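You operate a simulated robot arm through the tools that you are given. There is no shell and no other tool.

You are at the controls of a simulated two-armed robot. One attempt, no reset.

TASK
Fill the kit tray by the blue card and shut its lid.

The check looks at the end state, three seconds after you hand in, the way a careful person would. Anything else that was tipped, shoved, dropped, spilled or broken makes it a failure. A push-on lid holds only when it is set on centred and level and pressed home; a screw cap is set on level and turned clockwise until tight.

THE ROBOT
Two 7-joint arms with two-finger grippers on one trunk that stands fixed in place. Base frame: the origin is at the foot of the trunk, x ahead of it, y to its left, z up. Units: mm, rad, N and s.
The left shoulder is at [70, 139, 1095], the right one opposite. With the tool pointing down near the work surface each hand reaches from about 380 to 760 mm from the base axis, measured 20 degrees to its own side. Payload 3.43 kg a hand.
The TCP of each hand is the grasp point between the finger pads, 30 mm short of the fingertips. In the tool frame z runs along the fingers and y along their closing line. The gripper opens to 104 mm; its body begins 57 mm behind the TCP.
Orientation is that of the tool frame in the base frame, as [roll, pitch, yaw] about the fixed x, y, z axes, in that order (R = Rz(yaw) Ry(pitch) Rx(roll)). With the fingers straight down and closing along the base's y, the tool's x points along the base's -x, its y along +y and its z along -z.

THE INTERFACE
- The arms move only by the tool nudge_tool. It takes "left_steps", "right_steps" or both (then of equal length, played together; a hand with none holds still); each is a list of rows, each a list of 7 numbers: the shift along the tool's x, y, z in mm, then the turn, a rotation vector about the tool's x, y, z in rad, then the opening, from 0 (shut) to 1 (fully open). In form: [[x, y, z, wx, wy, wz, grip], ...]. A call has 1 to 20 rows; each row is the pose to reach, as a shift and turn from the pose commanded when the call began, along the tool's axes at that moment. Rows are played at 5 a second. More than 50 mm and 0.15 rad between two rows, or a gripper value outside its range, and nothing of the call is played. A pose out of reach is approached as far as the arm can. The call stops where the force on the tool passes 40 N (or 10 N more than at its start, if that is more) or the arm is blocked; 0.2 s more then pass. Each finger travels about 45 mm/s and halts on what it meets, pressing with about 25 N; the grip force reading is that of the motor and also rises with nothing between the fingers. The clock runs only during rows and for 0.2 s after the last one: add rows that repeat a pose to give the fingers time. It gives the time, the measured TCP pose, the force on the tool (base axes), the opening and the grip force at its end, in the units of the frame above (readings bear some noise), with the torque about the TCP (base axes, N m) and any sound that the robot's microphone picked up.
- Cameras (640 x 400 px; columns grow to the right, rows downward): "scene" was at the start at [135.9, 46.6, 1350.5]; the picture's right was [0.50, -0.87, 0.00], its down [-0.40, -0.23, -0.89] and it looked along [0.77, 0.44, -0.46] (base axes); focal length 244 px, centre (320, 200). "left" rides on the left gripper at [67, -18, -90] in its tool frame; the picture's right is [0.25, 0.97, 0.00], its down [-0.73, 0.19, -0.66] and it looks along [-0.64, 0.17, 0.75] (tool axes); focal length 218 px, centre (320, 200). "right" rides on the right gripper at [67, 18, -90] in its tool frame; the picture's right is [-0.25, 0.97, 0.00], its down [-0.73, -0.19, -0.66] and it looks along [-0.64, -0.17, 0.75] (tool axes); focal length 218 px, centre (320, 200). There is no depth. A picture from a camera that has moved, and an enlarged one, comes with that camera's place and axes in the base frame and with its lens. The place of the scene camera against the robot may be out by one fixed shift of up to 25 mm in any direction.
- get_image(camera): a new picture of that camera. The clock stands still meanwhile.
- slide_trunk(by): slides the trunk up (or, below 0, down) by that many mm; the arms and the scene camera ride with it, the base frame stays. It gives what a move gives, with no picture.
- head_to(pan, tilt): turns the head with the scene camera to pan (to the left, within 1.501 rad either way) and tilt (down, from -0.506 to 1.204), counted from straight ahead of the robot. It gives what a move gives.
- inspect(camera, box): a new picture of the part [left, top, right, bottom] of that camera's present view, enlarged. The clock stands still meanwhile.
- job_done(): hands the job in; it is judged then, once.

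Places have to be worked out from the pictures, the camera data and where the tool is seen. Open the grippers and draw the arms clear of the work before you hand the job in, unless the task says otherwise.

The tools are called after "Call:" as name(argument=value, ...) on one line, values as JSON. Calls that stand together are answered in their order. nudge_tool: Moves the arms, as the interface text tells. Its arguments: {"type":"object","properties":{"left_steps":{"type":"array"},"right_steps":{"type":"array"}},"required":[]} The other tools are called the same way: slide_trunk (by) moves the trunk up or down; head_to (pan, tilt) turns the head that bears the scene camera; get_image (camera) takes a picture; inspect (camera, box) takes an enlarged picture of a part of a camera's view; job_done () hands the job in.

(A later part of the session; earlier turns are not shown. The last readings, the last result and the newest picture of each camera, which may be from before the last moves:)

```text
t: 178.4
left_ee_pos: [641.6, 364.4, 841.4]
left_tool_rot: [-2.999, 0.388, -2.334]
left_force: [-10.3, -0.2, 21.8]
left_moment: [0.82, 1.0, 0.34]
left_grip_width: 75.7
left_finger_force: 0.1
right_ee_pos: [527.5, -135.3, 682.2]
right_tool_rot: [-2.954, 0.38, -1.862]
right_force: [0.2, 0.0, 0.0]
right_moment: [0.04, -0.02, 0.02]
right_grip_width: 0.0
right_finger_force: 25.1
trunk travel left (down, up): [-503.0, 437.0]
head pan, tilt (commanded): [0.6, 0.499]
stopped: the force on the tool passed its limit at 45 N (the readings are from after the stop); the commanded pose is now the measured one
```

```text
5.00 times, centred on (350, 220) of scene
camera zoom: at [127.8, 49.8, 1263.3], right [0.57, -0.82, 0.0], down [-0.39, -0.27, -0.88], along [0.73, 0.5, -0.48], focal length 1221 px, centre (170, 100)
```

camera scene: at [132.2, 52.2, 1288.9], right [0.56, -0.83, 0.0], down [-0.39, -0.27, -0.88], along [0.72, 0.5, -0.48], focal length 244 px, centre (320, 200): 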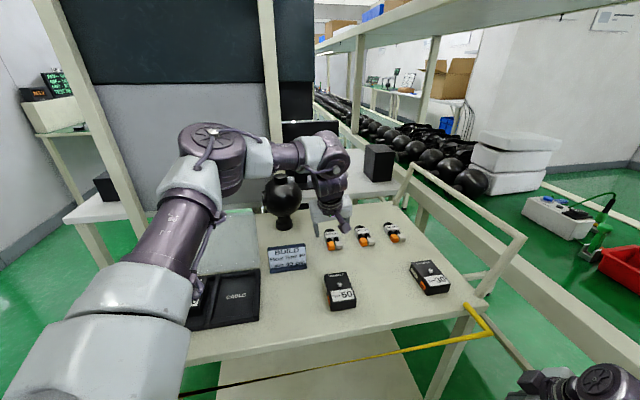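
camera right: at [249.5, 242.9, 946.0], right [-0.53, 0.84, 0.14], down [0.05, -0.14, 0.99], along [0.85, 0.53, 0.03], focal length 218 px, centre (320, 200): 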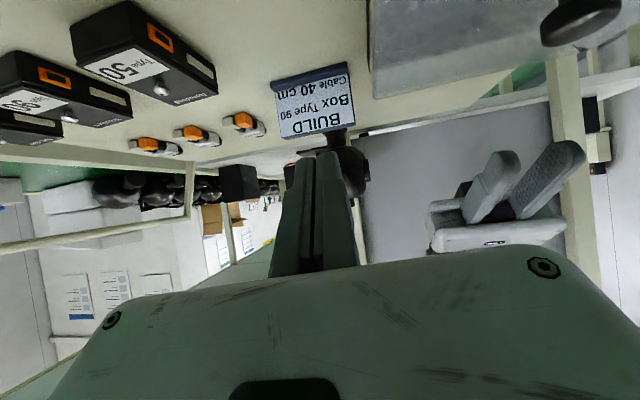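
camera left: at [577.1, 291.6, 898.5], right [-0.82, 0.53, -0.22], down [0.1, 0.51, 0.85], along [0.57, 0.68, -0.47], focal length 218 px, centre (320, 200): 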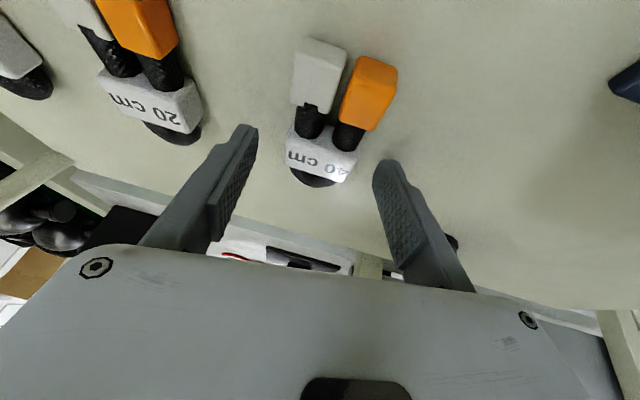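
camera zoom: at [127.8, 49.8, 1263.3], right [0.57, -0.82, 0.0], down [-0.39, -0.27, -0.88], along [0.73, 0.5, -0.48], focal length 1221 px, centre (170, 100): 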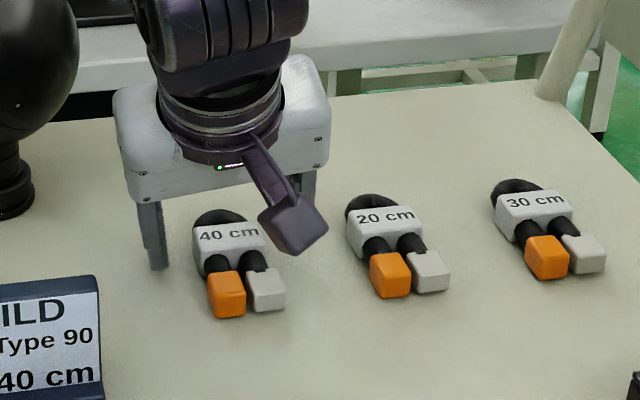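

The hand met something at TCP z≈843, earlier than the table should be. The moment places the contact at the left (-u) fingertip near (612, 402). I zoom in on it.

Call:
inspect(camera="scene", box=[300, 190, 360, 240])

Call:
inspect(camera="left", box=[340, 130, 500, 290])

Call:
inspect(camera="left", box=[160, 30, 420, 230])

```text
8.00 times, centred on (330, 215) of scene
camera zoom: at [127.8, 49.8, 1263.3], right [0.57, -0.82, 0.0], down [-0.39, -0.27, -0.88], along [0.73, 0.5, -0.48], focal length 1954 px, centre (240, 80)
```

zoom: 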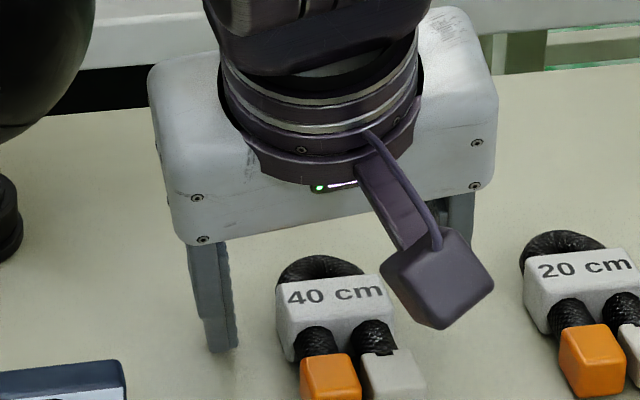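

```text
2.50 times, centred on (420, 210) of left
camera zoom: at [577.1, 291.6, 898.5], right [-0.82, 0.53, -0.22], down [0.1, 0.51, 0.85], along [0.57, 0.68, -0.47], focal length 546 px, centre (70, 175)
```

zoom: 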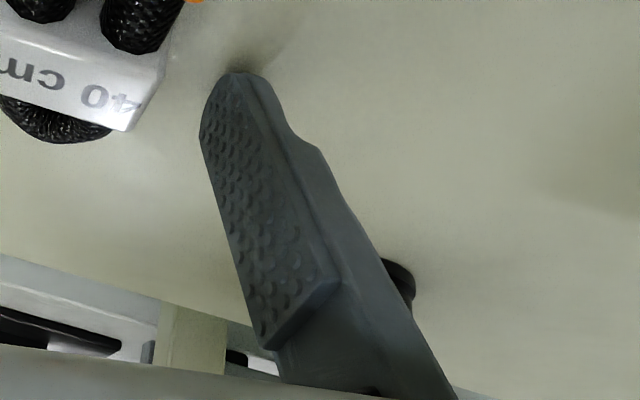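

```text
2.00 times, centred on (290, 130) of left
camera zoom: at [577.1, 291.6, 898.5], right [-0.82, 0.53, -0.22], down [0.1, 0.51, 0.85], along [0.57, 0.68, -0.47], focal length 436 px, centre (380, 340)
```

zoom: 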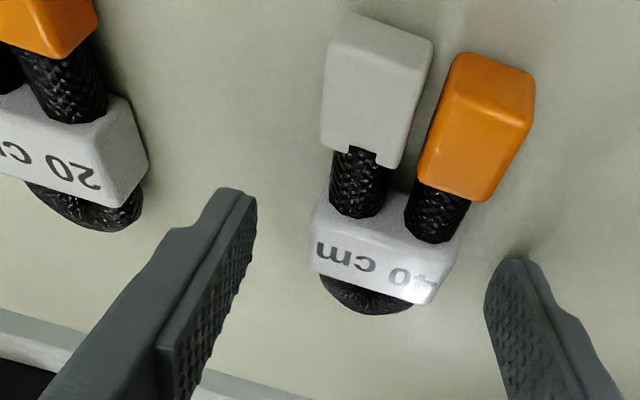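

The open fingertips reach further down than when closed, and the -u tip is resting on the table here. I raise the trunk 4 mm to free it, then close partway around the block before lowering again.

Call:
slide_trunk(by=4)

Call:
nudge_tool(left_steps=[[0, 1, 0, 0, 0, 0, 0.7], [0, 2, 0, 0, 0, 0, 0.62], [0, 2, 0, 0, 0, 0, 0.58], [0, 2, 0, 0, 0, 0, 0.58]])

Call:
inspect(camera="left", box=[160, 30, 420, 230])

Call:
inspect(camera="scene", box=[290, 180, 410, 260])

```text
t: 178.9
left_ee_pos: [642.6, 365.9, 841.8]
left_tool_rot: [-2.999, 0.382, -2.335]
left_force: [-6.1, -1.9, 11.4]
left_moment: [0.37, 0.61, 0.27]
left_grip_width: 76.1
left_finger_force: 0.0
right_ee_pos: [528.8, -135.8, 685.3]
right_tool_rot: [-2.957, 0.379, -1.863]
right_force: [-0.4, 0.8, -0.1]
right_moment: [0.0, -0.03, -0.01]
right_grip_width: 0.0
right_finger_force: 24.9
trunk travel left (down, up): [-507.0, 433.0]
head pan, tilt (commanded): [0.6, 0.499]
```

```text
t: 179.9
left_ee_pos: [643.0, 367.7, 839.0]
left_tool_rot: [-3.0, 0.381, -2.334]
left_force: [-0.1, 0.3, -0.4]
left_moment: [-0.03, 0.02, 0.0]
left_grip_width: 60.0
left_finger_force: 0.2
right_ee_pos: [529.9, -134.1, 684.2]
right_tool_rot: [-2.959, 0.377, -1.865]
right_force: [0.8, -0.5, 0.4]
right_moment: [0.02, 0.01, 0.02]
right_grip_width: 0.0
right_finger_force: 25.0
trunk travel left (down, up): [-507.0, 433.0]
head pan, tilt (commanded): [0.6, 0.499]
```

```text
2.00 times, centred on (290, 130) of left
camera zoom: at [578.8, 294.4, 897.3], right [-0.82, 0.53, -0.22], down [0.11, 0.52, 0.85], along [0.56, 0.67, -0.48], focal length 436 px, centre (380, 340)
```

zoom: 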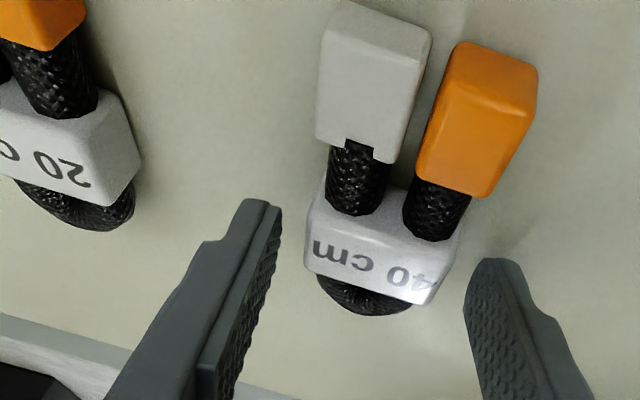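

```text
5.00 times, centred on (350, 220) of scene
camera zoom: at [132.2, 52.2, 1266.7], right [0.56, -0.83, 0.0], down [-0.4, -0.27, -0.88], along [0.72, 0.5, -0.48], focal length 1221 px, centre (170, 100)
```

zoom: 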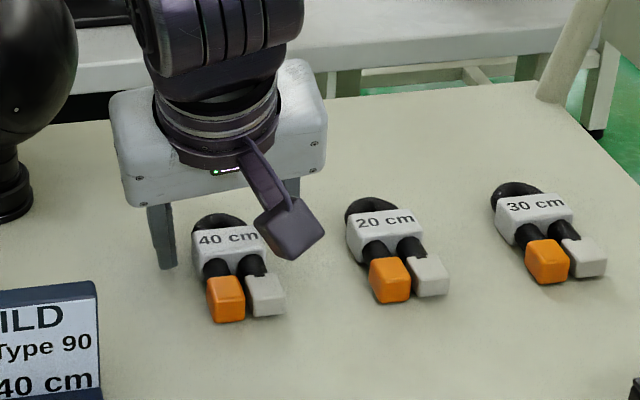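

Free now, with the fingers 60 mm apart centred on the block (u≈200) and tips at v≈727. I lower the trunk 5 mm and close on the block.

Call:
slide_trunk(by=-5)

Call:
nudge_tool(left_steps=[[0, 0, 0, 0, 0, 0, 0.54], [0, 0, 0, 0, 0, 0, 0.5], [0, 0, 0, 0, 0, 0, 0.46], [0, 0, 0, 0, 0, 0, 0.42], [0, 0, 0, 0, 0, 0, 0.38], [0, 0, 0, 0, 0, 0, 0.34], [0, 0, 0, 0, 0, 0, 0.34]])

Call:
get_image(camera="left")

Call:
inspect(camera="scene", box=[290, 180, 410, 260])

```text
t: 180.5
left_ee_pos: [642.6, 369.4, 837.9]
left_tool_rot: [-2.997, 0.384, -2.333]
left_force: [1.1, 5.6, 14.6]
left_moment: [0.57, 0.29, -0.14]
left_grip_width: 58.4
left_finger_force: 0.1
right_ee_pos: [528.4, -134.6, 679.5]
right_tool_rot: [-2.957, 0.379, -1.862]
right_force: [0.2, -1.1, -0.3]
right_moment: [0.0, -0.02, -0.03]
right_grip_width: 0.0
right_finger_force: 25.1
trunk travel left (down, up): [-502.0, 438.0]
head pan, tilt (commanded): [0.6, 0.499]
```

```text
t: 182.1
left_ee_pos: [643.4, 368.9, 834.4]
left_tool_rot: [-3.0, 0.379, -2.337]
left_force: [0.1, -0.3, 0.0]
left_moment: [-0.02, 0.0, -0.02]
left_grip_width: 43.0
left_finger_force: 25.0
right_ee_pos: [530.0, -134.2, 679.1]
right_tool_rot: [-2.958, 0.38, -1.863]
right_force: [0.0, -0.5, 0.3]
right_moment: [0.01, -0.02, 0.03]
right_grip_width: 0.1
right_finger_force: 25.1
trunk travel left (down, up): [-502.0, 438.0]
head pan, tilt (commanded): [0.6, 0.499]
```

```text
taken
camera left: at [578.9, 294.4, 892.2], right [-0.82, 0.53, -0.22], down [0.11, 0.52, 0.85], along [0.56, 0.67, -0.48], focal length 218 px, centre (320, 200)
```

left: 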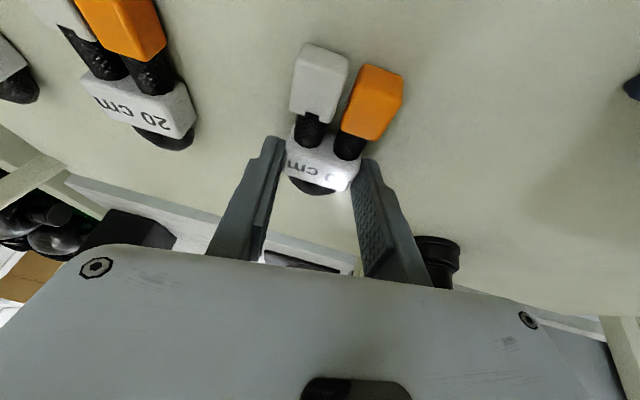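

```text
5.00 times, centred on (350, 220) of scene
camera zoom: at [132.3, 52.2, 1261.7], right [0.56, -0.83, 0.0], down [-0.4, -0.27, -0.88], along [0.72, 0.5, -0.48], focal length 1221 px, centre (170, 100)
```

zoom: 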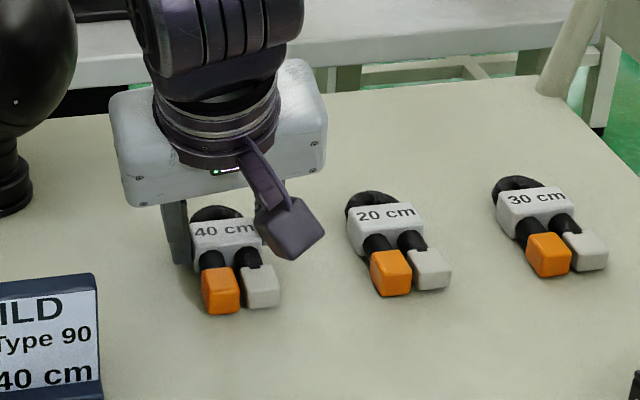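

The block is gripped (43 mm, 25 N). I lift with the trunk by 40 mm and check that the cable comes along.

Call:
slide_trunk(by=40)

Call:
get_image(camera="left")

Call:
inspect(camera="scene", box=[280, 190, 420, 280])

```text
t: 182.9
left_ee_pos: [644.1, 368.2, 876.4]
left_tool_rot: [-3.0, 0.382, -2.335]
left_force: [-0.1, -0.2, -0.9]
left_moment: [0.01, -0.01, 0.02]
left_grip_width: 42.9
left_finger_force: 24.4
right_ee_pos: [529.6, -134.2, 719.1]
right_tool_rot: [-2.958, 0.38, -1.865]
right_force: [-0.1, 0.1, 0.7]
right_moment: [0.02, -0.01, -0.03]
right_grip_width: 0.1
right_finger_force: 25.5
trunk travel left (down, up): [-542.0, 398.0]
head pan, tilt (commanded): [0.6, 0.499]
```

```text
taken
camera left: at [579.1, 294.6, 932.2], right [-0.82, 0.53, -0.22], down [0.11, 0.52, 0.85], along [0.56, 0.67, -0.48], focal length 218 px, centre (320, 200)
```

left: 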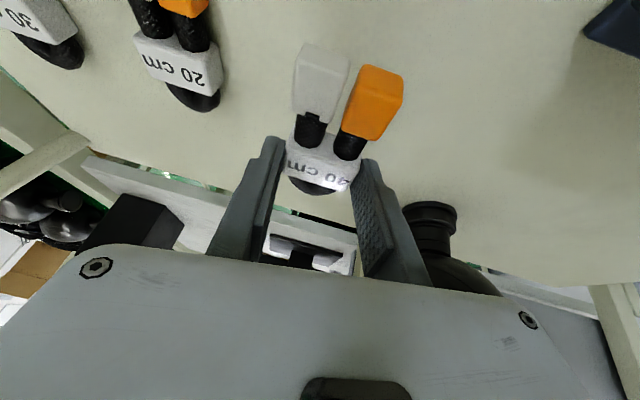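

```text
4.44 times, centred on (350, 235) of scene
camera zoom: at [132.6, 52.4, 1301.7], right [0.56, -0.83, 0.0], down [-0.4, -0.27, -0.88], along [0.72, 0.5, -0.48], focal length 1086 px, centre (187, 44)
```

zoom: 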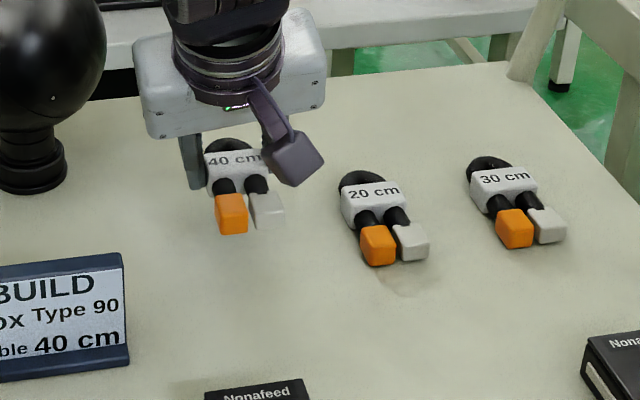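

The 40 cm cable is lifted cleanly. To regrip it upright later I carry it inward (level, same lean) to a free spot at about u=150, v=640, clear of the card and box 50.

Call:
nudge_tool(left_steps=[[12, 7.7, -6, 0, 0, 0, 0.34], [24, 15.5, -12, 0, 0, 0, 0.34], [36, 23.2, -18, 0, 0, 0, 0.34], [48, 31, -24, 0, 0, 0, 0.34], [60, 38.7, -30, 0, 0, 0, 0.34], [72.3, 46.5, -35.9, 0, 0, 0, 0.34]])

Call:
get_image(camera="left")

Call:
inspect(camera="scene", box=[240, 190, 420, 310])

```text
t: 184.3
left_ee_pos: [592.9, 391.8, 888.7]
left_tool_rot: [-3.0, 0.379, -2.338]
left_force: [-0.2, 0.3, -0.5]
left_moment: [-0.03, 0.01, -0.01]
left_grip_width: 42.0
left_finger_force: 25.0
left hand out of reach, approached as far as the arm can: row 1, 2, 3, 4, 5, 6
right_ee_pos: [530.2, -133.0, 719.5]
right_tool_rot: [-2.959, 0.38, -1.864]
right_force: [0.3, 0.0, -0.1]
right_moment: [0.0, 0.0, 0.03]
right_grip_width: 0.0
right_finger_force: 24.5
trunk travel left (down, up): [-542.0, 398.0]
head pan, tilt (commanded): [0.6, 0.499]
```

```text
taken
camera left: at [529.1, 318.6, 946.6], right [-0.82, 0.53, -0.22], down [0.11, 0.52, 0.85], along [0.57, 0.67, -0.48], focal length 218 px, centre (320, 200)
```

left: 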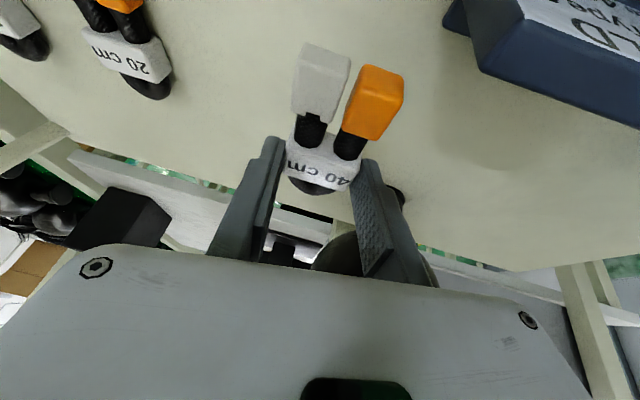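

```text
3.33 times, centred on (330, 250) of scene
camera zoom: at [132.1, 52.4, 1301.7], right [0.56, -0.83, 0.0], down [-0.4, -0.27, -0.88], along [0.72, 0.5, -0.48], focal length 814 px, centre (287, 33)
```

zoom: 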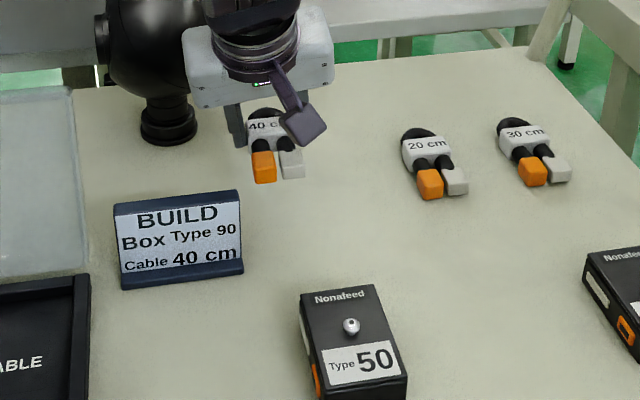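

The hand drifted to (593, 392, 889) (u≈142, v≈696), with the cable still level and clear of the card and the sphere. I try moving it straight back toward the robot by 45 mm.

Call:
nudge_tool(left_steps=[[8, 0, -3, 0, 0, 0, 0.34], [16, 0, -6, 0, 0, 0, 0.34], [24, 0, -9, 0, 0, 0, 0.34], [32, 0, -12, 0, 0, 0, 0.34], [41, 0, -16, 0, 0, 0, 0.34]])

```text
t: 185.5
left_ee_pos: [589.0, 394.0, 895.9]
left_tool_rot: [-3.0, 0.38, -2.338]
left_force: [-0.4, -0.4, -0.7]
left_moment: [-0.01, 0.01, 0.01]
left_grip_width: 42.2
left_finger_force: 24.6
left hand out of reach, approached as far as the arm can: row 1, 2, 3, 4, 5
right_ee_pos: [530.7, -134.2, 718.7]
right_tool_rot: [-2.959, 0.379, -1.865]
right_force: [-0.1, -0.7, 0.8]
right_moment: [0.02, -0.01, -0.03]
right_grip_width: 0.0
right_finger_force: 24.6
trunk travel left (down, up): [-542.0, 398.0]
head pan, tilt (commanded): [0.6, 0.499]
```

It won't come nearer with this outward lean, so I set the cable down right here (u≈143, v≈698, 12 mm clear of the card). I lower the trunk 59 mm.

Call:
slide_trunk(by=-59)

Call:
get_image(camera="left")

Call:
inspect(camera="scene", box=[240, 160, 420, 280])

```text
t: 186.5
left_ee_pos: [588.9, 394.3, 836.7]
left_tool_rot: [-3.001, 0.379, -2.336]
left_force: [0.8, 0.0, -0.6]
left_moment: [0.03, 0.0, -0.01]
left_grip_width: 42.2
left_finger_force: 25.2
right_ee_pos: [531.4, -133.8, 660.7]
right_tool_rot: [-2.958, 0.379, -1.865]
right_force: [-0.7, 0.0, 0.4]
right_moment: [0.01, 0.0, 0.0]
right_grip_width: 0.2
right_finger_force: 25.1
trunk travel left (down, up): [-483.0, 457.0]
head pan, tilt (commanded): [0.6, 0.499]
```

```text
taken
camera left: at [524.0, 320.3, 894.7], right [-0.82, 0.53, -0.22], down [0.11, 0.52, 0.85], along [0.57, 0.67, -0.48], focal length 218 px, centre (320, 200)
```

left: 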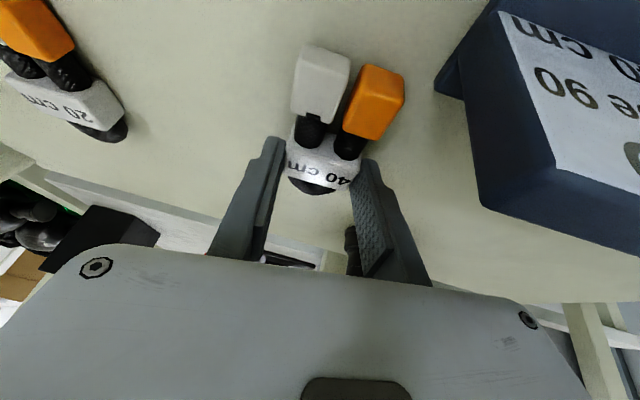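

```text
3.33 times, centred on (330, 220) of scene
camera zoom: at [131.8, 52.2, 1242.8], right [0.56, -0.83, 0.0], down [-0.4, -0.27, -0.88], along [0.72, 0.5, -0.48], focal length 814 px, centre (287, 133)
```

zoom: 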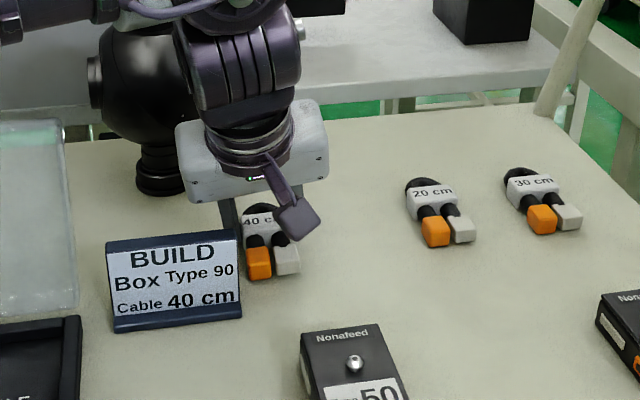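

The cable is about 2 mm above the table. I lower the trunk 2 mm and open the fingers a little to release it.

Call:
slide_trunk(by=-2.5)

Call:
nudge_tool(left_steps=[[0, 0, 0, 0, 0, 0, 0.42], [0, 0, 0, 0, 0, 0, 0.46], [0, 0, 0, 0, 0, 0, 0.52], [0, 0, 0, 0, 0, 0, 0.56], [0, 0, 0, 0, 0, 0, 0.56]])

Call:
get_image(camera="left")

```text
t: 187.0
left_ee_pos: [587.8, 393.4, 835.6]
left_tool_rot: [-3.0, 0.381, -2.338]
left_force: [0.4, 0.9, 5.6]
left_moment: [0.02, 0.18, -0.04]
left_grip_width: 42.1
left_finger_force: 25.2
right_ee_pos: [529.9, -134.4, 657.8]
right_tool_rot: [-2.957, 0.378, -1.864]
right_force: [-0.4, -0.9, -0.2]
right_moment: [0.0, 0.04, -0.04]
right_grip_width: 0.0
right_finger_force: 25.4
trunk travel left (down, up): [-481.0, 459.0]
head pan, tilt (commanded): [0.6, 0.499]
```

```text
t: 188.2
left_ee_pos: [589.1, 391.9, 836.5]
left_tool_rot: [-2.998, 0.382, -2.336]
left_force: [5.0, -3.0, 13.1]
left_moment: [0.18, 0.1, -0.08]
left_grip_width: 51.7
left_finger_force: 0.0
right_ee_pos: [530.0, -135.1, 657.3]
right_tool_rot: [-2.96, 0.381, -1.864]
right_force: [0.3, -0.4, 0.0]
right_moment: [0.0, 0.0, 0.01]
right_grip_width: 0.0
right_finger_force: 25.2
trunk travel left (down, up): [-481.0, 459.0]
head pan, tilt (commanded): [0.6, 0.499]
```

```text
taken
camera left: at [524.2, 318.7, 893.6], right [-0.82, 0.53, -0.22], down [0.11, 0.52, 0.85], along [0.57, 0.67, -0.48], focal length 218 px, centre (320, 200)
```

left: 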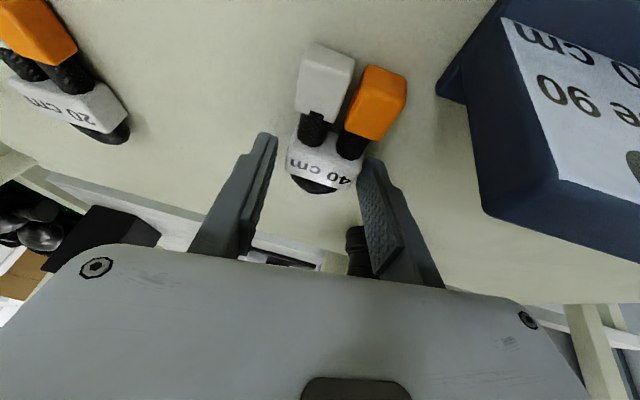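

Opening presses the lower (-u) tip on the table (13 N). I raise the trunk 6 mm, open wider, then raise well clear.

Call:
slide_trunk(by=6)

Call:
nudge_tool(left_steps=[[0, 0, 0, 0, 0, 0, 0.6], [0, 0, 0, 0, 0, 0, 0.64], [0, 0, 0, 0, 0, 0, 0.64]])

Call:
slide_trunk(by=75)

Call:
get_image(camera="left")

Call:
inspect(camera="scene", box=[240, 180, 420, 300])

```text
t: 188.8
left_ee_pos: [588.4, 395.1, 839.0]
left_tool_rot: [-3.003, 0.376, -2.337]
left_force: [-0.1, -0.6, 0.6]
left_moment: [-0.01, -0.01, 0.01]
left_grip_width: 58.4
left_finger_force: 0.0
right_ee_pos: [529.7, -133.9, 663.6]
right_tool_rot: [-2.957, 0.379, -1.861]
right_force: [0.2, 0.0, -0.4]
right_moment: [-0.04, -0.02, -0.04]
right_grip_width: 0.2
right_finger_force: 25.3
trunk travel left (down, up): [-487.0, 453.0]
head pan, tilt (commanded): [0.6, 0.499]
```

```text
t: 189.6
left_ee_pos: [588.6, 393.3, 840.5]
left_tool_rot: [-3.002, 0.38, -2.337]
left_force: [-0.5, 0.3, 0.2]
left_moment: [0.0, -0.01, 0.02]
left_grip_width: 66.7
left_finger_force: 0.1
right_ee_pos: [529.9, -134.2, 662.7]
right_tool_rot: [-2.959, 0.38, -1.864]
right_force: [-0.4, 0.4, 0.3]
right_moment: [-0.01, 0.02, -0.01]
right_grip_width: 0.2
right_finger_force: 25.5
trunk travel left (down, up): [-487.0, 453.0]
head pan, tilt (commanded): [0.6, 0.499]
```

```text
t: 190.7
left_ee_pos: [587.7, 393.6, 914.8]
left_tool_rot: [-3.002, 0.379, -2.337]
left_force: [0.5, 0.7, -0.4]
left_moment: [0.02, 0.02, 0.02]
left_grip_width: 66.5
left_finger_force: 0.2
right_ee_pos: [530.3, -134.5, 738.2]
right_tool_rot: [-2.959, 0.38, -1.865]
right_force: [1.0, 0.6, -0.6]
right_moment: [0.02, 0.0, -0.01]
right_grip_width: 0.0
right_finger_force: 25.2
trunk travel left (down, up): [-562.0, 378.0]
head pan, tilt (commanded): [0.6, 0.499]
```

```text
taken
camera left: at [524.4, 320.5, 972.8], right [-0.82, 0.53, -0.22], down [0.11, 0.52, 0.85], along [0.56, 0.67, -0.48], focal length 218 px, centre (320, 200)
```

left: 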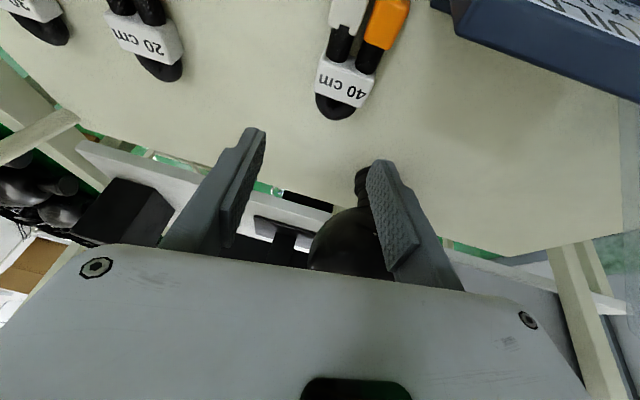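

```text
3.33 times, centred on (330, 240) of scene
camera zoom: at [132.5, 52.3, 1321.2], right [0.56, -0.83, 0.0], down [-0.4, -0.27, -0.88], along [0.72, 0.5, -0.48], focal length 814 px, centre (287, 67)
```

zoom: 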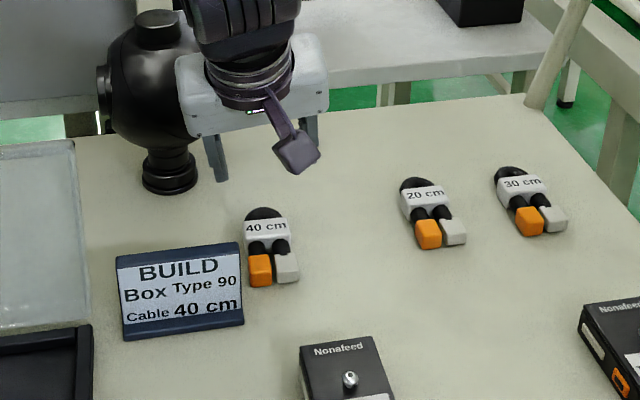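

The cable stands free at about (594, 394), and nothing else was touched. I now turn the hand upright (vertical, 45° yaw) directly above it for a proper regrip.

Call:
nudge_tool(left_steps=[[0, -0.4, 2, -0.027, 0.076, -0.0015, 0.64], [0, -0.9, 4, -0.054, 0.152, -0.003, 0.64], [0, -1.4, 6.5, -0.08, 0.228, -0.0045, 0.64], [-0.3, -1.8, 9, -0.107, 0.304, -0.006, 0.64], [-0.5, -2.3, 11.4, -0.134, 0.38, -0.0076, 0.64]])

Call:
get_image(camera="left")

Call:
get_image(camera="scene")

```text
t: 191.9
left_ee_pos: [595.5, 393.6, 902.9]
left_tool_rot: [3.141, -0.004, -2.356]
left_force: [0.7, 0.1, 0.0]
left_moment: [0.0, 0.02, 0.0]
left_grip_width: 66.7
left_finger_force: 0.1
right_ee_pos: [530.5, -135.4, 737.1]
right_tool_rot: [-2.96, 0.377, -1.863]
right_force: [0.6, -0.4, 0.0]
right_moment: [0.0, 0.05, -0.04]
right_grip_width: 0.1
right_finger_force: 25.0
trunk travel left (down, up): [-562.0, 378.0]
head pan, tilt (commanded): [0.6, 0.499]
```

```text
taken
camera left: at [558.9, 334.0, 992.0], right [-0.86, 0.51, 0.0], down [0.38, 0.65, 0.65], along [0.33, 0.56, -0.76], focal length 218 px, centre (320, 200)
```

left: 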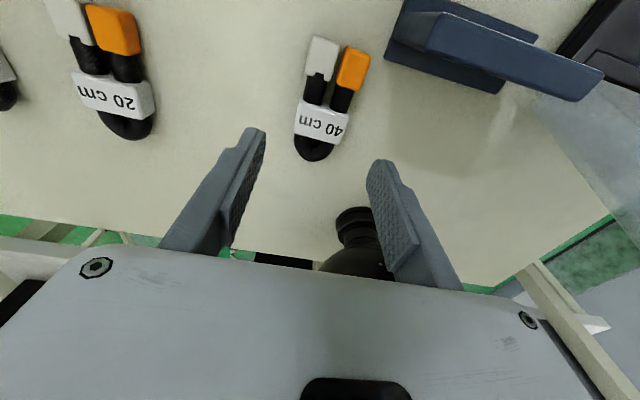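

```text
taken
camera scene: at [133.5, 52.1, 1321.1], right [0.56, -0.83, 0.0], down [-0.4, -0.27, -0.88], along [0.72, 0.5, -0.48], focal length 244 px, centre (320, 200)
```

scene: 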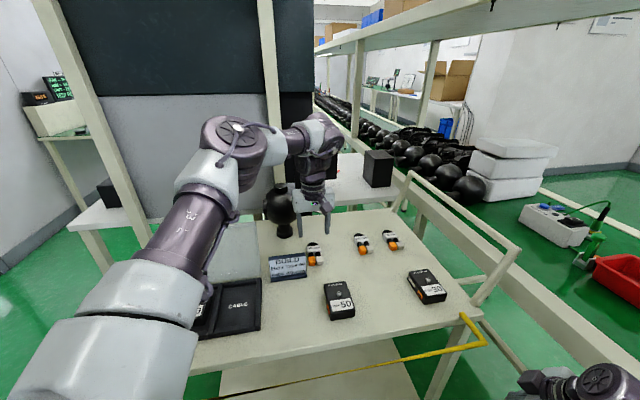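

Upright over the cable with 45° yaw; the block centre is only 2 mm off in v and 1.6 mm in u. I correct that, narrow the fingers to 60 mm and lower with the trunk by 66 mm.

Call:
nudge_tool(left_steps=[[-1, 0.8, 0, 0, 0, 0, 0.62], [-2.1, 1.6, 0, 0, 0, 0, 0.59], [-2.1, 1.6, 0, 0, 0, 0, 0.59]])

Call:
slide_trunk(by=-66)

Call:
get_image(camera="left")

```text
t: 192.7
left_ee_pos: [594.5, 397.3, 905.8]
left_tool_rot: [-3.138, 0.001, -2.356]
left_force: [-0.5, -0.3, -0.5]
left_moment: [0.01, 0.01, -0.01]
left_grip_width: 61.3
left_finger_force: 0.0
right_ee_pos: [530.5, -133.1, 738.8]
right_tool_rot: [-2.958, 0.378, -1.866]
right_force: [-1.0, -1.1, 0.1]
right_moment: [-0.01, 0.0, 0.03]
right_grip_width: 0.1
right_finger_force: 24.9
trunk travel left (down, up): [-562.0, 378.0]
head pan, tilt (commanded): [0.6, 0.499]
```

```text
t: 193.7
left_ee_pos: [594.2, 398.0, 838.8]
left_tool_rot: [-3.14, 0.0, -2.357]
left_force: [0.2, 0.5, -0.3]
left_moment: [0.01, -0.04, -0.02]
left_grip_width: 61.5
left_finger_force: 0.0
right_ee_pos: [529.8, -134.3, 672.4]
right_tool_rot: [-2.959, 0.378, -1.864]
right_force: [0.0, -0.2, 0.9]
right_moment: [0.04, 0.01, 0.0]
right_grip_width: 0.0
right_finger_force: 25.2
trunk travel left (down, up): [-496.0, 444.0]
head pan, tilt (commanded): [0.6, 0.499]
```

```text
taken
camera left: at [558.3, 336.6, 927.0], right [-0.86, 0.51, 0.0], down [0.38, 0.65, 0.66], along [0.33, 0.57, -0.75], focal length 218 px, centre (320, 200)
```

left: 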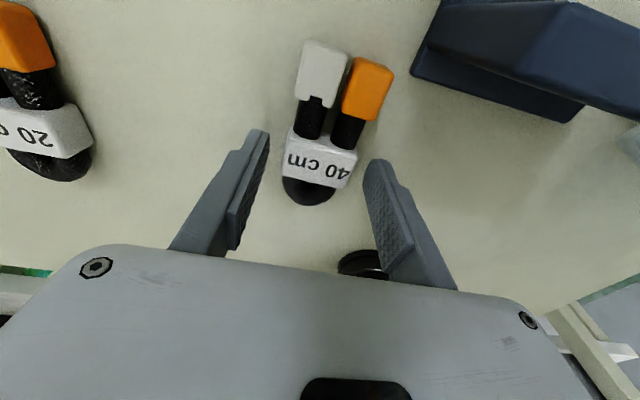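

The block is centred between the fingers within 1 mm. I lower 5 mm more and close on it.

Call:
slide_trunk(by=-5)

Call:
nudge_tool(left_steps=[[0, 0, 0, 0, 0, 0, 0.54], [0, 0, 0, 0, 0, 0, 0.5], [0, 0, 0, 0, 0, 0, 0.46], [0, 0, 0, 0, 0, 0, 0.42], [0, 0, 0, 0, 0, 0, 0.36], [0, 0, 0, 0, 0, 0, 0.32], [0, 0, 0, 0, 0, 0, 0.32]])

Call:
slide_trunk(by=40)

Call:
get_image(camera="left")

Call:
inspect(camera="scene", box=[240, 180, 420, 300])

```text
t: 194.3
left_ee_pos: [594.0, 397.5, 834.0]
left_tool_rot: [-3.14, 0.0, -2.356]
left_force: [-0.2, 0.7, 0.3]
left_moment: [0.0, 0.0, 0.0]
left_grip_width: 61.1
left_finger_force: 0.0
right_ee_pos: [529.5, -135.1, 668.2]
right_tool_rot: [-2.959, 0.379, -1.865]
right_force: [0.8, -0.1, 0.8]
right_moment: [-0.04, 0.01, 0.01]
right_grip_width: 0.1
right_finger_force: 25.3
trunk travel left (down, up): [-491.0, 449.0]
head pan, tilt (commanded): [0.6, 0.499]
```

```text
t: 195.9
left_ee_pos: [596.1, 397.2, 833.6]
left_tool_rot: [-3.138, 0.0, -2.356]
left_force: [0.3, -0.1, 0.0]
left_moment: [0.02, -0.01, 0.05]
left_grip_width: 41.3
left_finger_force: 25.3
right_ee_pos: [529.5, -134.3, 667.2]
right_tool_rot: [-2.957, 0.38, -1.864]
right_force: [0.6, 0.7, -0.4]
right_moment: [0.01, 0.0, 0.0]
right_grip_width: 0.1
right_finger_force: 25.4
trunk travel left (down, up): [-491.0, 449.0]
head pan, tilt (commanded): [0.6, 0.499]
```

```text
t: 196.7
left_ee_pos: [595.8, 398.0, 874.2]
left_tool_rot: [-3.14, 0.0, -2.356]
left_force: [0.0, 0.2, -0.9]
left_moment: [0.01, 0.02, -0.03]
left_grip_width: 41.2
left_finger_force: 25.1
right_ee_pos: [530.0, -134.5, 706.8]
right_tool_rot: [-2.957, 0.377, -1.864]
right_force: [-0.2, -0.3, -0.3]
right_moment: [-0.01, 0.01, 0.02]
right_grip_width: 0.2
right_finger_force: 25.2
trunk travel left (down, up): [-531.0, 409.0]
head pan, tilt (commanded): [0.6, 0.499]
```

```text
taken
camera left: at [558.9, 336.8, 961.4], right [-0.86, 0.51, 0.0], down [0.38, 0.65, 0.66], along [0.33, 0.57, -0.75], focal length 218 px, centre (320, 200)
```

left: 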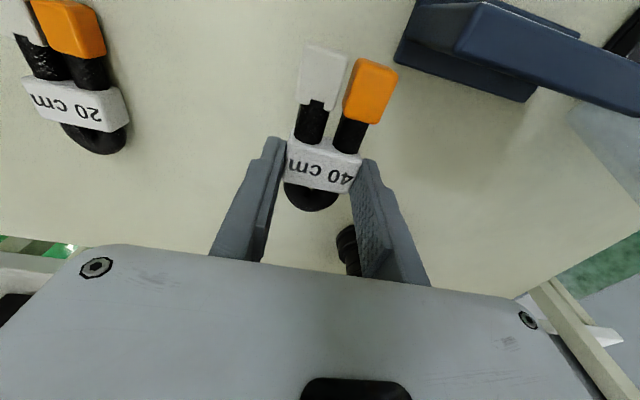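

```text
3.33 times, centred on (330, 240) of scene
camera zoom: at [132.6, 52.4, 1290.2], right [0.56, -0.83, 0.0], down [-0.4, -0.27, -0.88], along [0.72, 0.5, -0.48], focal length 814 px, centre (287, 67)
```

zoom: 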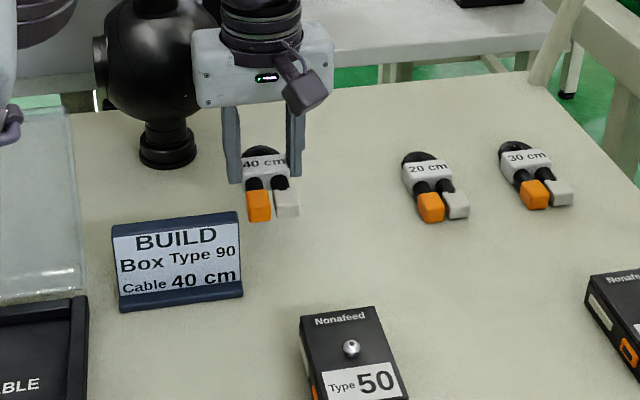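

The cable is gripped upright and lifted. I raise the trunk 150 mm for clearance, then move first toward the robot and then left over to the CABLE compartment, lowering the hand relative to the shoulder a bit.

Call:
slide_trunk(by=150)

Call:
nudge_tool(left_steps=[[12, 0, 8, 0, 0, 0, 0.32], [28, 2, 16, 0, 0, 0, 0.32], [46, 4, 24, 0, 0, 0, 0.32], [64, 8, 32, 0, 0, 0, 0.32], [82, 14, 40, 0, 0, 0, 0.32], [100, 22, 48, 0, 0, 0, 0.32], [116, 34, 54, 0, 0, 0, 0.32], [130, 50, 60, 0, 0, 0, 0.32], [140, 68, 60, 0, 0, 0, 0.32], [147, 88, 60, 0, 0, 0, 0.32], [150, 108, 60, 0, 0, 0, 0.32]])

Call:
get_image(camera="left")

Call:
get_image(camera="scene")

```text
t: 198.5
left_ee_pos: [594.8, 396.6, 1023.7]
left_tool_rot: [-3.141, 0.0, -2.356]
left_force: [0.0, 0.2, -1.0]
left_moment: [-0.01, 0.0, -0.01]
left_grip_width: 40.9
left_finger_force: 25.1
right_ee_pos: [530.2, -135.0, 856.2]
right_tool_rot: [-2.959, 0.38, -1.865]
right_force: [-0.1, 0.2, -0.4]
right_moment: [0.02, 0.01, 0.01]
right_grip_width: 0.0
right_finger_force: 25.0
trunk travel left (down, up): [-681.0, 259.0]
head pan, tilt (commanded): [0.6, 0.499]
```

```text
t: 200.9
left_ee_pos: [444.2, 416.7, 962.7]
left_tool_rot: [-3.136, -0.002, -2.36]
left_force: [-0.2, -0.3, -0.3]
left_moment: [-0.02, -0.02, 0.01]
left_grip_width: 41.0
left_finger_force: 24.9
left hand out of reach, approached as far as the arm can: row 5, 6, 7, 8, 9, 10, 11
right_ee_pos: [528.4, -134.7, 858.2]
right_tool_rot: [-2.957, 0.379, -1.862]
right_force: [0.2, 0.2, -0.3]
right_moment: [0.0, -0.02, 0.0]
right_grip_width: 0.2
right_finger_force: 24.5
trunk travel left (down, up): [-681.0, 259.0]
head pan, tilt (commanded): [0.6, 0.499]
```

```text
taken
camera left: at [406.3, 357.2, 1049.1], right [-0.86, 0.51, 0.0], down [0.38, 0.65, 0.65], along [0.34, 0.56, -0.76], focal length 218 px, centre (320, 200)
```

left: 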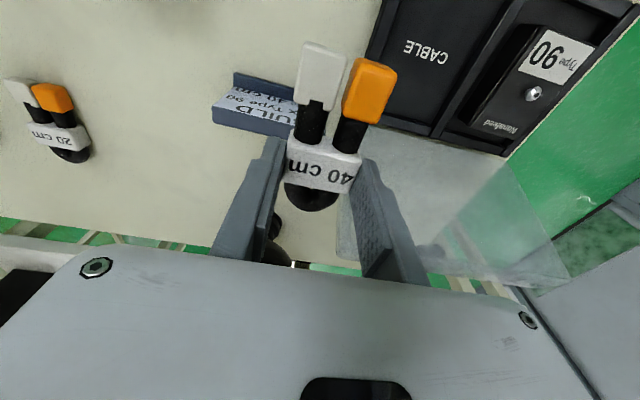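

```text
taken
camera scene: at [130.6, 53.2, 1440.4], right [0.56, -0.83, 0.0], down [-0.39, -0.27, -0.88], along [0.72, 0.5, -0.48], focal length 244 px, centre (320, 200)
```

scene: 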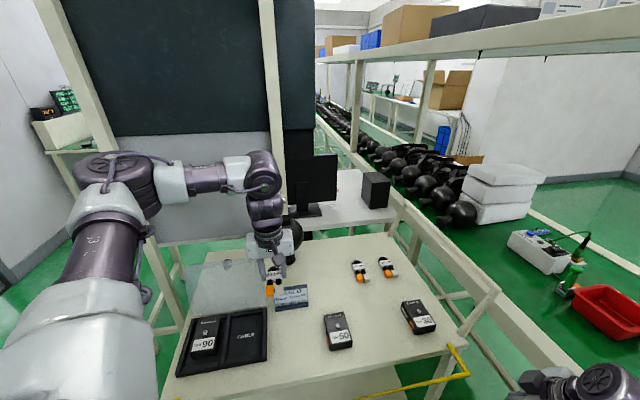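

The cable is now above the card's left end, still clear. I move it further toward the robot first (to v≈552) and then left over the CABLE compartment.

Call:
nudge_tool(left_steps=[[12, 0, 0, 0, 0, 0, 0.32], [26, 0, 0, 0, 0, 0, 0.32], [40, 2, 0, 0, 0, 0, 0.32], [52, 8, 0, 0, 0, 0, 0.32], [57, 20, 0, 0, 0, 0, 0.32], [57, 34, 0, 0, 0, 0, 0.32], [57, 50, 0, 0, 0, 0, 0.32], [57, 66, 0, 0, 0, 0, 0.32], [57, 80, 0, 0, 0, 0, 0.32], [57, 89.4, 0, 0, 0, 0, 0.32]])

Call:
get_image(camera="left")

Call:
get_image(camera="scene")

```text
t: 203.1
left_ee_pos: [348.6, 456.2, 963.4]
left_tool_rot: [-3.137, 0.002, -2.356]
left_force: [0.3, 0.0, 0.4]
left_moment: [-0.02, -0.02, 0.02]
left_grip_width: 41.1
left_finger_force: 25.1
left hand out of reach, approached as far as the arm can: row 1, 2, 3, 4, 5, 6, 7, 8, 9, 10
right_ee_pos: [528.6, -133.8, 860.7]
right_tool_rot: [-2.955, 0.382, -1.86]
right_force: [0.3, -0.1, -0.1]
right_moment: [0.0, -0.03, 0.0]
right_grip_width: 0.2
right_finger_force: 24.5
trunk travel left (down, up): [-681.0, 259.0]
head pan, tilt (commanded): [0.6, 0.499]
```

```text
taken
camera left: at [311.3, 395.8, 1050.9], right [-0.86, 0.51, 0.0], down [0.38, 0.65, 0.66], along [0.33, 0.56, -0.75], focal length 218 px, centre (320, 200)
```

left: 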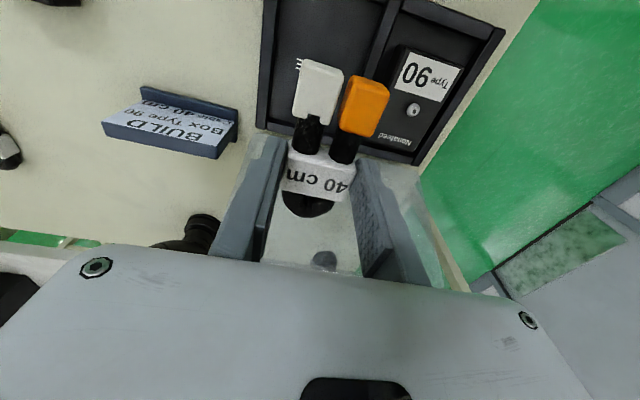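

```text
taken
camera scene: at [128.5, 52.7, 1440.6], right [0.56, -0.83, 0.0], down [-0.39, -0.27, -0.88], along [0.73, 0.5, -0.48], focal length 244 px, centre (320, 200)
```

scene: 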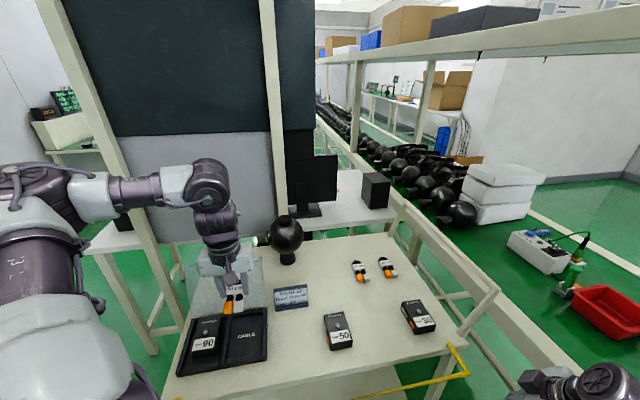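

The cable hangs over the CABLE compartment but about 17 mm too far back (u≈-76, v≈569). A slight 0.07 rad tilt shifts it forward with the wrist held in place, so I do that.

Call:
nudge_tool(left_steps=[[4, -1.5, 0, 0, 0.02, 0, 0.32], [9, -3, 0, 0, 0.04, 0, 0.32], [14, -4.5, 0, 0, 0.06, 0, 0.32], [18, -5.5, 0, 0, 0.075, 0, 0.32]])

Call:
get_image(camera="left")

Call:
inspect(camera="scene", box=[160, 240, 300, 390])

```text
t: 204.1
left_ee_pos: [340.0, 442.6, 964.0]
left_tool_rot: [-3.14, -0.076, -2.357]
left_force: [0.0, 0.0, -0.7]
left_moment: [-0.03, -0.01, -0.02]
left_grip_width: 41.3
left_finger_force: 24.7
left hand out of reach, approached as far as the arm can: row 4
right_ee_pos: [530.4, -136.0, 857.1]
right_tool_rot: [-2.96, 0.38, -1.865]
right_force: [0.2, 0.2, 0.1]
right_moment: [0.01, 0.03, -0.02]
right_grip_width: 0.0
right_finger_force: 24.8
trunk travel left (down, up): [-681.0, 259.0]
head pan, tilt (commanded): [0.6, 0.499]
```

```text
taken
camera left: at [307.7, 387.4, 1056.8], right [-0.86, 0.51, 0.02], down [0.41, 0.68, 0.6], along [0.29, 0.52, -0.8], focal length 218 px, centre (320, 200)
```

left: 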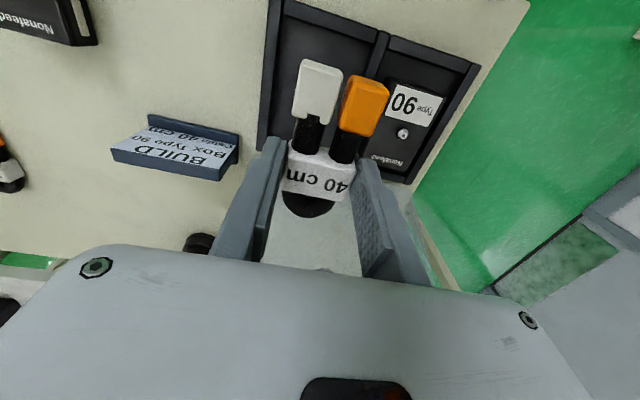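

```text
2.67 times, centred on (230, 315) of scene
camera zoom: at [131.4, 52.3, 1440.3], right [0.56, -0.83, 0.0], down [-0.39, -0.27, -0.88], along [0.72, 0.5, -0.48], focal length 651 px, centre (560, -107)
```

zoom: 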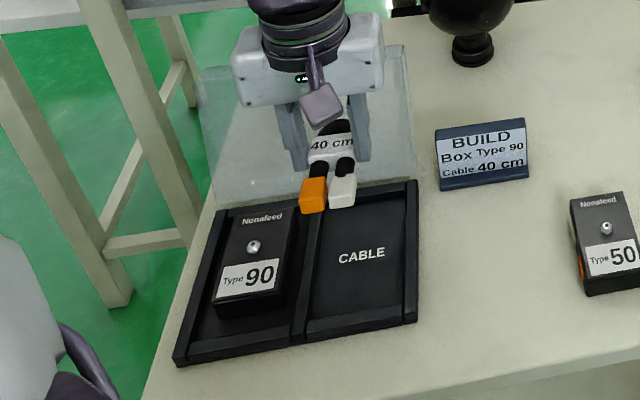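

The cable is now well placed over the compartment (u≈-72, v≈552). I lower it with the trunk by 60 mm and look.

Call:
slide_trunk(by=-60)

Call:
get_image(camera="left")

Call:
inspect(camera="scene", box=[160, 210, 300, 360])

```text
t: 205.1
left_ee_pos: [339.7, 442.7, 904.3]
left_tool_rot: [-3.139, -0.076, -2.358]
left_force: [0.3, -0.1, -0.4]
left_moment: [-0.03, -0.02, 0.03]
left_grip_width: 41.3
left_finger_force: 24.9
right_ee_pos: [530.1, -134.6, 797.5]
right_tool_rot: [-2.959, 0.38, -1.863]
right_force: [1.0, -0.6, 0.1]
right_moment: [-0.04, 0.01, 0.01]
right_grip_width: 0.0
right_finger_force: 24.8
trunk travel left (down, up): [-621.0, 319.0]
head pan, tilt (commanded): [0.6, 0.499]
```

```text
taken
camera left: at [308.0, 387.4, 996.8], right [-0.86, 0.51, 0.02], down [0.41, 0.68, 0.6], along [0.29, 0.52, -0.8], focal length 218 px, centre (320, 200)
```

left: 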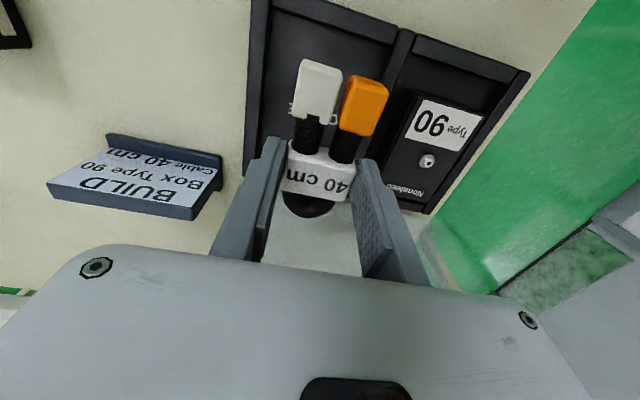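

```text
2.67 times, centred on (230, 285) of scene
camera zoom: at [131.8, 52.2, 1380.3], right [0.56, -0.83, 0.0], down [-0.4, -0.27, -0.88], along [0.72, 0.5, -0.48], focal length 651 px, centre (560, -27)
```

zoom: 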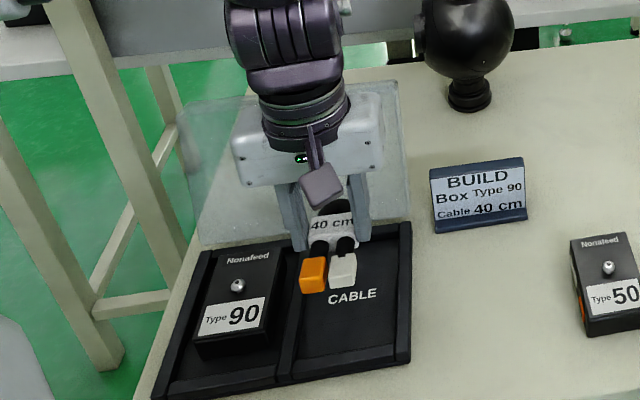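

It lines up with the compartment. I lower the trunk another 58 mm, to just above the floor.

Call:
slide_trunk(by=-58)

Call:
get_image(camera="left")

Call:
inspect(camera="scene", box=[160, 190, 300, 340])

```text
t: 206.0
left_ee_pos: [339.6, 443.4, 845.7]
left_tool_rot: [-3.14, -0.076, -2.357]
left_force: [-0.3, 0.2, 0.0]
left_moment: [0.0, 0.01, -0.03]
left_grip_width: 41.2
left_finger_force: 24.8
right_ee_pos: [529.3, -134.2, 739.3]
right_tool_rot: [-2.958, 0.378, -1.864]
right_force: [-0.6, -0.3, -1.2]
right_moment: [0.01, -0.01, -0.02]
right_grip_width: 0.0
right_finger_force: 25.3
trunk travel left (down, up): [-563.0, 377.0]
head pan, tilt (commanded): [0.6, 0.499]
```

```text
taken
camera left: at [308.0, 387.4, 938.8], right [-0.86, 0.51, 0.02], down [0.41, 0.68, 0.6], along [0.29, 0.52, -0.8], focal length 218 px, centre (320, 200)
```

left: 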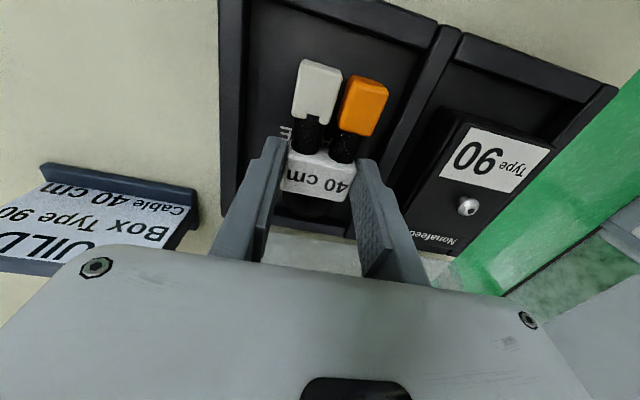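

```text
2.67 times, centred on (230, 265) of scene
camera zoom: at [131.8, 52.2, 1322.3], right [0.56, -0.83, 0.0], down [-0.4, -0.27, -0.88], along [0.72, 0.5, -0.48], focal length 651 px, centre (560, 27)
```

zoom: 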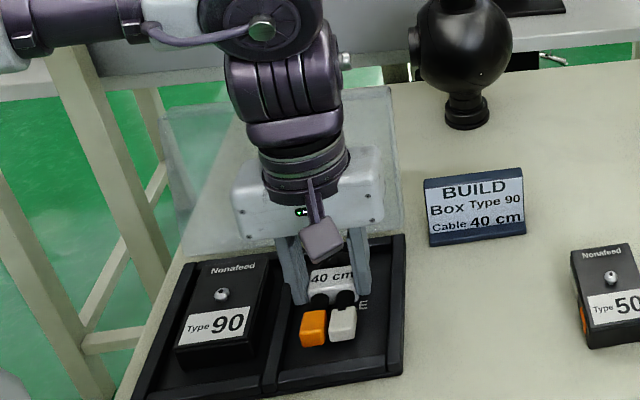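

The cable is inside the compartment walls and still free. I lower in small steps until it touches the floor.

Call:
slide_trunk(by=-3)

Call:
slide_trunk(by=-2)

```text
t: 206.6
left_ee_pos: [339.6, 442.2, 844.3]
left_tool_rot: [-3.139, -0.074, -2.357]
left_force: [-0.8, 2.4, 7.8]
left_moment: [0.4, -0.26, 0.04]
left_grip_width: 40.9
left_finger_force: 25.4
right_ee_pos: [529.2, -133.4, 736.8]
right_tool_rot: [-2.959, 0.377, -1.864]
right_force: [0.7, -0.5, -0.1]
right_moment: [0.02, -0.02, 0.01]
right_grip_width: 0.2
right_finger_force: 25.5
trunk travel left (down, up): [-560.0, 380.0]
head pan, tilt (commanded): [0.6, 0.499]
```

```text
t: 207.1
left_ee_pos: [340.0, 442.0, 843.5]
left_tool_rot: [-3.139, -0.072, -2.357]
left_force: [1.1, 3.1, 15.6]
left_moment: [0.63, -0.62, 0.05]
left_grip_width: 41.2
left_finger_force: 25.7
right_ee_pos: [529.5, -135.8, 735.1]
right_tool_rot: [-2.956, 0.381, -1.864]
right_force: [0.3, -0.2, -0.2]
right_moment: [0.0, 0.01, 0.02]
right_grip_width: 0.0
right_finger_force: 24.9
trunk travel left (down, up): [-558.0, 382.0]
head pan, tilt (commanded): [0.6, 0.499]
```

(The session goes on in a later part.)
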